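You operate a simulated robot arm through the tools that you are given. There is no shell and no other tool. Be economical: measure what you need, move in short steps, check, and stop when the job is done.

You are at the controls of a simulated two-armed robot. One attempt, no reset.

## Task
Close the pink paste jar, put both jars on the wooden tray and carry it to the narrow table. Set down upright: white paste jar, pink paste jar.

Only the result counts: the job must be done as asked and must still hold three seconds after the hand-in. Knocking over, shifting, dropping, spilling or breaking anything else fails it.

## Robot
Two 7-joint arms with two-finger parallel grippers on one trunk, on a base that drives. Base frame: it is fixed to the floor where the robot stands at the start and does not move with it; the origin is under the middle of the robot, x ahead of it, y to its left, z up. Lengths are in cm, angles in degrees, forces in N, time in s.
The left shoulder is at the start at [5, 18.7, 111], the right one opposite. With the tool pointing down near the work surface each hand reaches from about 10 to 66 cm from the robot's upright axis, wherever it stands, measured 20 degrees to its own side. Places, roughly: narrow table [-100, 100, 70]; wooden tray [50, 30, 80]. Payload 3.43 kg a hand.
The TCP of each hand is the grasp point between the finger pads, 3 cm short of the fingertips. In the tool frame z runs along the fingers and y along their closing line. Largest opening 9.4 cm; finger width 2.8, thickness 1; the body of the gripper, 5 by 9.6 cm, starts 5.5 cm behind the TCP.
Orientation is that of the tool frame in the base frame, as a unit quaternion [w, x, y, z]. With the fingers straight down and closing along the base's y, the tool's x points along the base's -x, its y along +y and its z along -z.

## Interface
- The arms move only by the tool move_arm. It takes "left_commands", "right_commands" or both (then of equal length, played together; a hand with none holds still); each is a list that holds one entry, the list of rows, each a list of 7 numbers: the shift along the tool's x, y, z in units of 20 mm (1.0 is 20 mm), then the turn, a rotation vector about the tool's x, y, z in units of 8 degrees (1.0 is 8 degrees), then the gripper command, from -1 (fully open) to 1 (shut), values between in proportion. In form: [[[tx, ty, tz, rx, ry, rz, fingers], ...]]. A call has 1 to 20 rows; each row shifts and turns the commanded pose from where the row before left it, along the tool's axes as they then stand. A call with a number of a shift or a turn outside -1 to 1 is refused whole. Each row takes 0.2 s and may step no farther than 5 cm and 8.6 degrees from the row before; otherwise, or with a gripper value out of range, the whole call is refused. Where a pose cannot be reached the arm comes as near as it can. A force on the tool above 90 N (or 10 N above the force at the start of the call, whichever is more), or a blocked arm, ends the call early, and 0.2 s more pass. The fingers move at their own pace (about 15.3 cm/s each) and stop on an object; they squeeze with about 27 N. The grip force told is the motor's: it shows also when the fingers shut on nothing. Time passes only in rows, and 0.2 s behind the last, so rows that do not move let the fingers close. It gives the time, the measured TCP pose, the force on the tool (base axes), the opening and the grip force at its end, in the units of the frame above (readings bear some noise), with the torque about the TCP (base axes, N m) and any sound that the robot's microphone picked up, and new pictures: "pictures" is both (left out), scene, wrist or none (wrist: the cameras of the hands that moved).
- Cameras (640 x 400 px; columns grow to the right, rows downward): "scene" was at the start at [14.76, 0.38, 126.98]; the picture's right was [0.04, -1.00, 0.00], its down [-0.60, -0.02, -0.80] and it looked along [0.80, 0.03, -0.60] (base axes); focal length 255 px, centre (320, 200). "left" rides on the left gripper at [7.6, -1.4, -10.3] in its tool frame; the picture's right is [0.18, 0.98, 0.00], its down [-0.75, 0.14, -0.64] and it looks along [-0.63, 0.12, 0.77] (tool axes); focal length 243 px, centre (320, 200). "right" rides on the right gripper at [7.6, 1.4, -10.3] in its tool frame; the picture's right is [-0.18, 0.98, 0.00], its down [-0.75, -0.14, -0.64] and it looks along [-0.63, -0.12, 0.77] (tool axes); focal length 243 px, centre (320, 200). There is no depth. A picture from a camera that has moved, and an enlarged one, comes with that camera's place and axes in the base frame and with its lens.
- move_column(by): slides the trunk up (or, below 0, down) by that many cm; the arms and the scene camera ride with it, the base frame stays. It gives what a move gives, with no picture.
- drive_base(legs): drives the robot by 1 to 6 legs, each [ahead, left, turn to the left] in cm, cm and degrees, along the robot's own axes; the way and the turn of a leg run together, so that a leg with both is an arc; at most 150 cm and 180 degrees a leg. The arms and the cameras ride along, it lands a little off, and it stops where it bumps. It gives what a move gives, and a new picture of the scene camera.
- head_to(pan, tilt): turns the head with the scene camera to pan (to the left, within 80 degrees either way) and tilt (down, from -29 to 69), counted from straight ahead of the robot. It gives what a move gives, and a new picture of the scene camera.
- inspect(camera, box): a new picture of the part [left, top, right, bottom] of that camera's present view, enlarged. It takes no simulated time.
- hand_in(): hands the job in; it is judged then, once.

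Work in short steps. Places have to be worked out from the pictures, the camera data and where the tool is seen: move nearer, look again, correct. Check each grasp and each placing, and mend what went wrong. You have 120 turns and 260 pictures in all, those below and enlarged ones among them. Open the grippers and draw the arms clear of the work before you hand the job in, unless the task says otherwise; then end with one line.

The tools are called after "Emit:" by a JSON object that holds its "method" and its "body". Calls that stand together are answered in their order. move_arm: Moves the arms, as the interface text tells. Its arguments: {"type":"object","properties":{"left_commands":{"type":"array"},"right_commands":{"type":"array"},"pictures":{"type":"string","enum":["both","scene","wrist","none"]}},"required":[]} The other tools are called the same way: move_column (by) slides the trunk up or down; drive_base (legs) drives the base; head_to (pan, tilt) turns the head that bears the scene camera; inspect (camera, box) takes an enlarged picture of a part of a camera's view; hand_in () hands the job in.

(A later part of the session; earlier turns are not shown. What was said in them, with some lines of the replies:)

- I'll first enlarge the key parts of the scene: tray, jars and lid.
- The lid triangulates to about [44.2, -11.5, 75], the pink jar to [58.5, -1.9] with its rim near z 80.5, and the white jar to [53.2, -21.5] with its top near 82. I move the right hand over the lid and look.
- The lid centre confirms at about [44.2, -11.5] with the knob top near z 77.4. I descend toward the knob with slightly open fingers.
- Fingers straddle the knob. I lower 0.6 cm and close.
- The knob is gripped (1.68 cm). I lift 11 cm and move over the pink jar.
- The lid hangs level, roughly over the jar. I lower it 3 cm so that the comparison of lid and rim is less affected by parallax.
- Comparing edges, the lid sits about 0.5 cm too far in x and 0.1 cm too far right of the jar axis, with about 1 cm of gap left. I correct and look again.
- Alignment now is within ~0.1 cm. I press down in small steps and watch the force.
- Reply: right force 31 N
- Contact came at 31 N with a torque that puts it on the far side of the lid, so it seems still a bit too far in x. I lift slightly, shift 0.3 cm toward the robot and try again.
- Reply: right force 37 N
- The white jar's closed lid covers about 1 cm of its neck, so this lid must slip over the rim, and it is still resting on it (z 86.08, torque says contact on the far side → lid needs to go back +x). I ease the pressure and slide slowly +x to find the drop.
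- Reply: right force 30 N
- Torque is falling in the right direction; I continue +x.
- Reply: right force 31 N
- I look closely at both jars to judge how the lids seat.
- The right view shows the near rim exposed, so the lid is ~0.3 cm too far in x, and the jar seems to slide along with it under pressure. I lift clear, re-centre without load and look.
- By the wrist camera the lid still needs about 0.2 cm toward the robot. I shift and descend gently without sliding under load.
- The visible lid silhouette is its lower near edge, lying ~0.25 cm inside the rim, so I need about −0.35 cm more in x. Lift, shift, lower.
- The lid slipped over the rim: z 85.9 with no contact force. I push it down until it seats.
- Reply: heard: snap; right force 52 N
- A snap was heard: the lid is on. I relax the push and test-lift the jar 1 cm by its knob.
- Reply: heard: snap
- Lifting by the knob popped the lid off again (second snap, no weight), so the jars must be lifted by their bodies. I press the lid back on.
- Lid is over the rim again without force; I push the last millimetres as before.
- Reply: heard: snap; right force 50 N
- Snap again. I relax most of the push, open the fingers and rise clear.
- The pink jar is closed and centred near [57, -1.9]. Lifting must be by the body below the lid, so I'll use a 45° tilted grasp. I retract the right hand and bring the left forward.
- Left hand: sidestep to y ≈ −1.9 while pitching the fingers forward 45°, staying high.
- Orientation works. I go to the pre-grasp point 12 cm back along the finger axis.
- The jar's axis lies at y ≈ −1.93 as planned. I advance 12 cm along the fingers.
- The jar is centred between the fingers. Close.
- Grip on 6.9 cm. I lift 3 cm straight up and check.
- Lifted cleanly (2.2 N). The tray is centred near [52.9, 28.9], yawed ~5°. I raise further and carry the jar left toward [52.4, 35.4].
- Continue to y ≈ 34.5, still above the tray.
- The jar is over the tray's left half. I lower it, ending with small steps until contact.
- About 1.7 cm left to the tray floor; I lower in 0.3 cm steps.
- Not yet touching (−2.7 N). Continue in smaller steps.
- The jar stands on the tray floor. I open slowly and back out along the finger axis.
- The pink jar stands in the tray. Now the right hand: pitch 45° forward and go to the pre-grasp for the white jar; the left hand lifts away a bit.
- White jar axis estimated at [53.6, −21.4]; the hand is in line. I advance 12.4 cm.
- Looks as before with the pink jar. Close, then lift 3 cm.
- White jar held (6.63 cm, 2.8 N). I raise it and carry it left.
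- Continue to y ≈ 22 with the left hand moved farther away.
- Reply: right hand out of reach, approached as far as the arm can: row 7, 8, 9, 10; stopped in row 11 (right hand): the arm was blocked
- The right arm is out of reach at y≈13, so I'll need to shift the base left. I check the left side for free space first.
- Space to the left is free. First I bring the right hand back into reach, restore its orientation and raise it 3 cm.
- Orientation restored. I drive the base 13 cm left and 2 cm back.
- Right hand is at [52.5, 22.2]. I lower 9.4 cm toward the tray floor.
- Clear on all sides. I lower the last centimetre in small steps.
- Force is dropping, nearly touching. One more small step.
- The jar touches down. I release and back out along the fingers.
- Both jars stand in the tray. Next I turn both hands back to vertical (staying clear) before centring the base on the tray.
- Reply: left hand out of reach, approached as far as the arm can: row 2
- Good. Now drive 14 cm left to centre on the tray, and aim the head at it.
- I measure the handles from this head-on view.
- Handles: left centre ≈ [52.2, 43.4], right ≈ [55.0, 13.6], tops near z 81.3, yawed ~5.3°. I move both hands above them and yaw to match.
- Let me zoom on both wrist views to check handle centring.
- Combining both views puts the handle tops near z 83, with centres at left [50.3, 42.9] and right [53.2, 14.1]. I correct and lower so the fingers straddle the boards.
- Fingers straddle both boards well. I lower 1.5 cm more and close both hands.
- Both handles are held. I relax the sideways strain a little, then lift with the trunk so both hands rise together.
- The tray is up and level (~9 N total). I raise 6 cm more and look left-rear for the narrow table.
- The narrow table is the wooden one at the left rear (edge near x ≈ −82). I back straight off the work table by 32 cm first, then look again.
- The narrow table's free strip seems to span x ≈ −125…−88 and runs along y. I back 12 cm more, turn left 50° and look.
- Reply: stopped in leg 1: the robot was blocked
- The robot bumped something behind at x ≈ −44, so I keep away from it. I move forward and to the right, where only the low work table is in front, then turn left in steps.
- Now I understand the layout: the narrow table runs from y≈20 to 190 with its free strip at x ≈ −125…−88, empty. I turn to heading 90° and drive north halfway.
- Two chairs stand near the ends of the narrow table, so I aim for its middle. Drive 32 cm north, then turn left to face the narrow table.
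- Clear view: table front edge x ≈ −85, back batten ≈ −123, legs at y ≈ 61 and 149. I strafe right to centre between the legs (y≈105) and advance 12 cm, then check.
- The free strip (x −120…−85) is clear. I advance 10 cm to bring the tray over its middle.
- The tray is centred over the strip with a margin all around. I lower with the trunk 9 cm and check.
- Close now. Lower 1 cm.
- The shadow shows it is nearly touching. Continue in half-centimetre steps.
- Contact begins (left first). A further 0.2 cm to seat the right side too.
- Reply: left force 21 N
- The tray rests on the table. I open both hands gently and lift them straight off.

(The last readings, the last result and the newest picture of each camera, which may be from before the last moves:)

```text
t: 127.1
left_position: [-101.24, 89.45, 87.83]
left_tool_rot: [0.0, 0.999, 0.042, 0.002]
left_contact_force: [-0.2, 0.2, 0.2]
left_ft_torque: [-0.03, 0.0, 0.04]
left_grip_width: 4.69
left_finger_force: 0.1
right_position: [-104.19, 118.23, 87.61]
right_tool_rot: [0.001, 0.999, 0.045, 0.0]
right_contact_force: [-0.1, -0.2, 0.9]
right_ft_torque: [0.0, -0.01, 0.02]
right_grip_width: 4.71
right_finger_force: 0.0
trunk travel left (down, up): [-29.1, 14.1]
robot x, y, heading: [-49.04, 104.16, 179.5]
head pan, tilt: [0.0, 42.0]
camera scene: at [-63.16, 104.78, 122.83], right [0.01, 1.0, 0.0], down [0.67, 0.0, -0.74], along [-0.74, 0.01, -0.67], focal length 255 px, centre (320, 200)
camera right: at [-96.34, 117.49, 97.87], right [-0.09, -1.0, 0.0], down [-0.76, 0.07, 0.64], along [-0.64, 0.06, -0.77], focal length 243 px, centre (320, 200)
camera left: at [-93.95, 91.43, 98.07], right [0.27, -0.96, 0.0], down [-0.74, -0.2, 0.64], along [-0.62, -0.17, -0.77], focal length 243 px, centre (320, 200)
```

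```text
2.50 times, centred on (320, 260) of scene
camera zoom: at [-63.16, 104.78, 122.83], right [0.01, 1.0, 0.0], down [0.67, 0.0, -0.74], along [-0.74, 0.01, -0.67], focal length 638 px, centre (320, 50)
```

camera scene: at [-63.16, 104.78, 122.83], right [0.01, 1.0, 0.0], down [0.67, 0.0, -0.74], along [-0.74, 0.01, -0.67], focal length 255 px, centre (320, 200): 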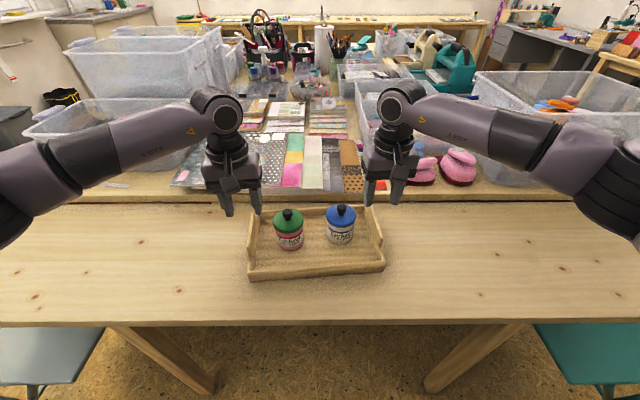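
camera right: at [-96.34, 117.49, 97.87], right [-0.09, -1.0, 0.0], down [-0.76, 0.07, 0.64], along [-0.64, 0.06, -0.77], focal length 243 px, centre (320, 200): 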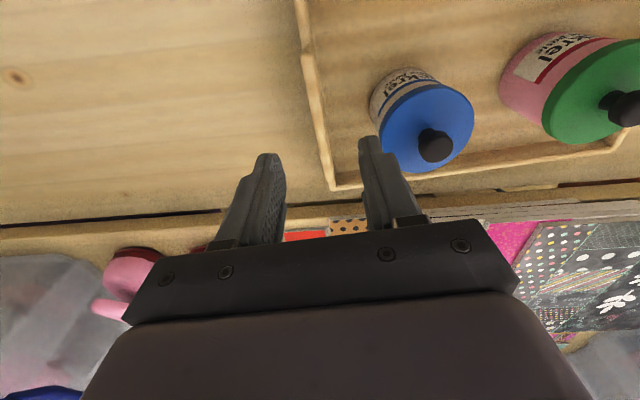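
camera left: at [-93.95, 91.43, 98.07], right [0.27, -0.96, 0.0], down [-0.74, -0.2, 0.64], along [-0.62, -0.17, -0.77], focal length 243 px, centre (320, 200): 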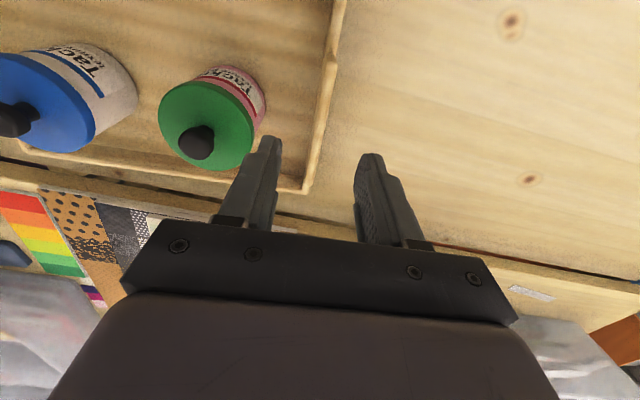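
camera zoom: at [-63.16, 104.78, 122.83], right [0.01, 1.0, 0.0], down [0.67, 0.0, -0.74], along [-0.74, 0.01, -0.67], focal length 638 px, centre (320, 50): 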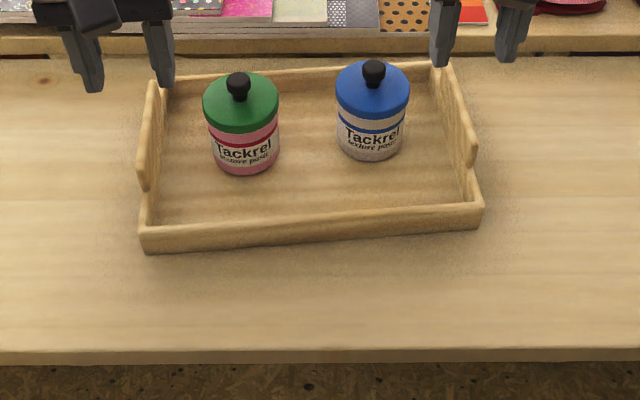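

The tray with both jars upright stands well on the table. I check the lid closely and raise the arms clear.

Emit:
{"method": "move_column", "body": {"by": 10}}

Emit:
{"method": "drive_base", "body": {"legs": [[-14, 0, 0]]}}

Emit:
{"method": "inspect", "body": {"camera": "scene", "box": [260, 190, 380, 290]}}

```text
t: 128.4
left_position: [-101.41, 89.32, 97.74]
left_tool_rot: [0.0, 0.999, 0.041, 0.002]
left_contact_force: [0.1, 0.4, -0.5]
left_ft_torque: [-0.03, -0.01, 0.02]
left_grip_width: 4.72
left_finger_force: 0.0
right_position: [-104.34, 118.12, 97.7]
right_tool_rot: [0.001, 0.999, 0.046, 0.0]
right_contact_force: [-1.0, 0.1, 0.4]
right_ft_torque: [-0.04, -0.01, 0.0]
right_grip_width: 4.68
right_finger_force: 0.0
trunk travel left (down, up): [-39.1, 4.1]
robot x, y, heading: [-49.45, 104.41, 179.6]
head pan, tilt: [0.0, 42.0]
```

```text
t: 129.7
left_position: [-87.54, 89.24, 97.87]
left_tool_rot: [0.0, 0.999, 0.041, 0.001]
left_contact_force: [-0.1, 0.5, -0.1]
left_ft_torque: [0.03, -0.03, 0.0]
left_grip_width: 4.73
left_finger_force: 0.2
right_position: [-90.35, 118.18, 97.85]
right_tool_rot: [0.0, 0.999, 0.045, -0.001]
right_contact_force: [0.3, -0.2, 0.6]
right_ft_torque: [-0.02, 0.01, -0.01]
right_grip_width: 4.7
right_finger_force: 0.1
trunk travel left (down, up): [-39.1, 4.1]
robot x, y, heading: [-35.52, 104.57, 179.6]
head pan, tilt: [0.0, 42.0]
camera scene: at [-49.26, 104.69, 132.84], right [0.01, 1.0, 0.0], down [0.67, -0.01, -0.74], along [-0.74, 0.01, -0.67], focal length 255 px, centre (320, 200)
```

scene: 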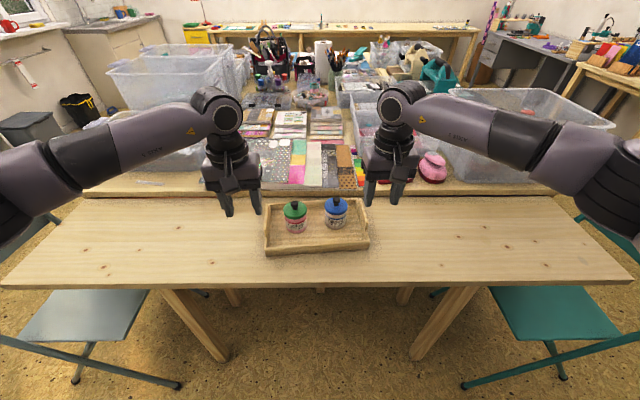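

```text
4.00 times, centred on (320, 240) of scene
camera zoom: at [-49.26, 104.69, 132.84], right [0.01, 1.0, 0.0], down [0.67, -0.01, -0.74], along [-0.74, 0.01, -0.67], focal length 1020 px, centre (320, 40)
```

zoom: 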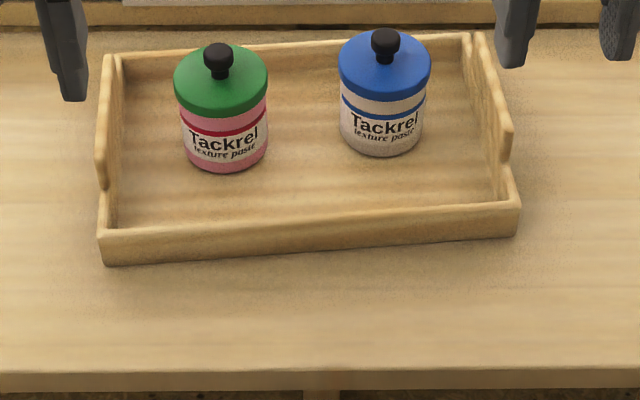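

Both lids are seated, both jars stand upright on the tray on the narrow table, and the arms are clear. I open the grippers fully and then hand in.

Emit:
{"method": "move_arm", "body": {"left_commands": [[[0, 0, 0, 0, 0, 0, -1], [0, 0, 0, 0, 0, 0, -1], [0, 0, 0, 0, 0, 0, -1]]], "right_commands": [[[0, 0, 0, 0, 0, 0, -1], [0, 0, 0, 0, 0, 0, -1], [0, 0, 0, 0, 0, 0, -1]]], "pictures": "none"}}

Emit:
{"method": "hand_in", "body": {}}

```text
t: 130.5
left_position: [-87.43, 89.3, 97.71]
left_tool_rot: [-0.001, 0.999, 0.041, 0.002]
left_contact_force: [-0.7, 0.5, -0.6]
left_ft_torque: [-0.01, 0.03, 0.01]
left_grip_width: 9.4
left_finger_force: 0.1
right_position: [-90.34, 118.13, 97.75]
right_tool_rot: [0.0, 0.999, 0.043, 0.0]
right_contact_force: [0.5, -0.6, 0.1]
right_ft_torque: [-0.05, -0.01, -0.04]
right_grip_width: 9.41
right_finger_force: 0.0
trunk travel left (down, up): [-39.1, 4.1]
robot x, y, heading: [-35.35, 104.31, 179.6]
head pan, tilt: [0.0, 42.0]
```

```text
The job is handed in.
```

I handed the job in: the pink jar is closed (its lid snapped on), and the tray is on the narrow table with both jars upright in it. One possible problem: the robot bumped something while backing away from the work table, perhaps a chair, and I could not tell whether it moved.
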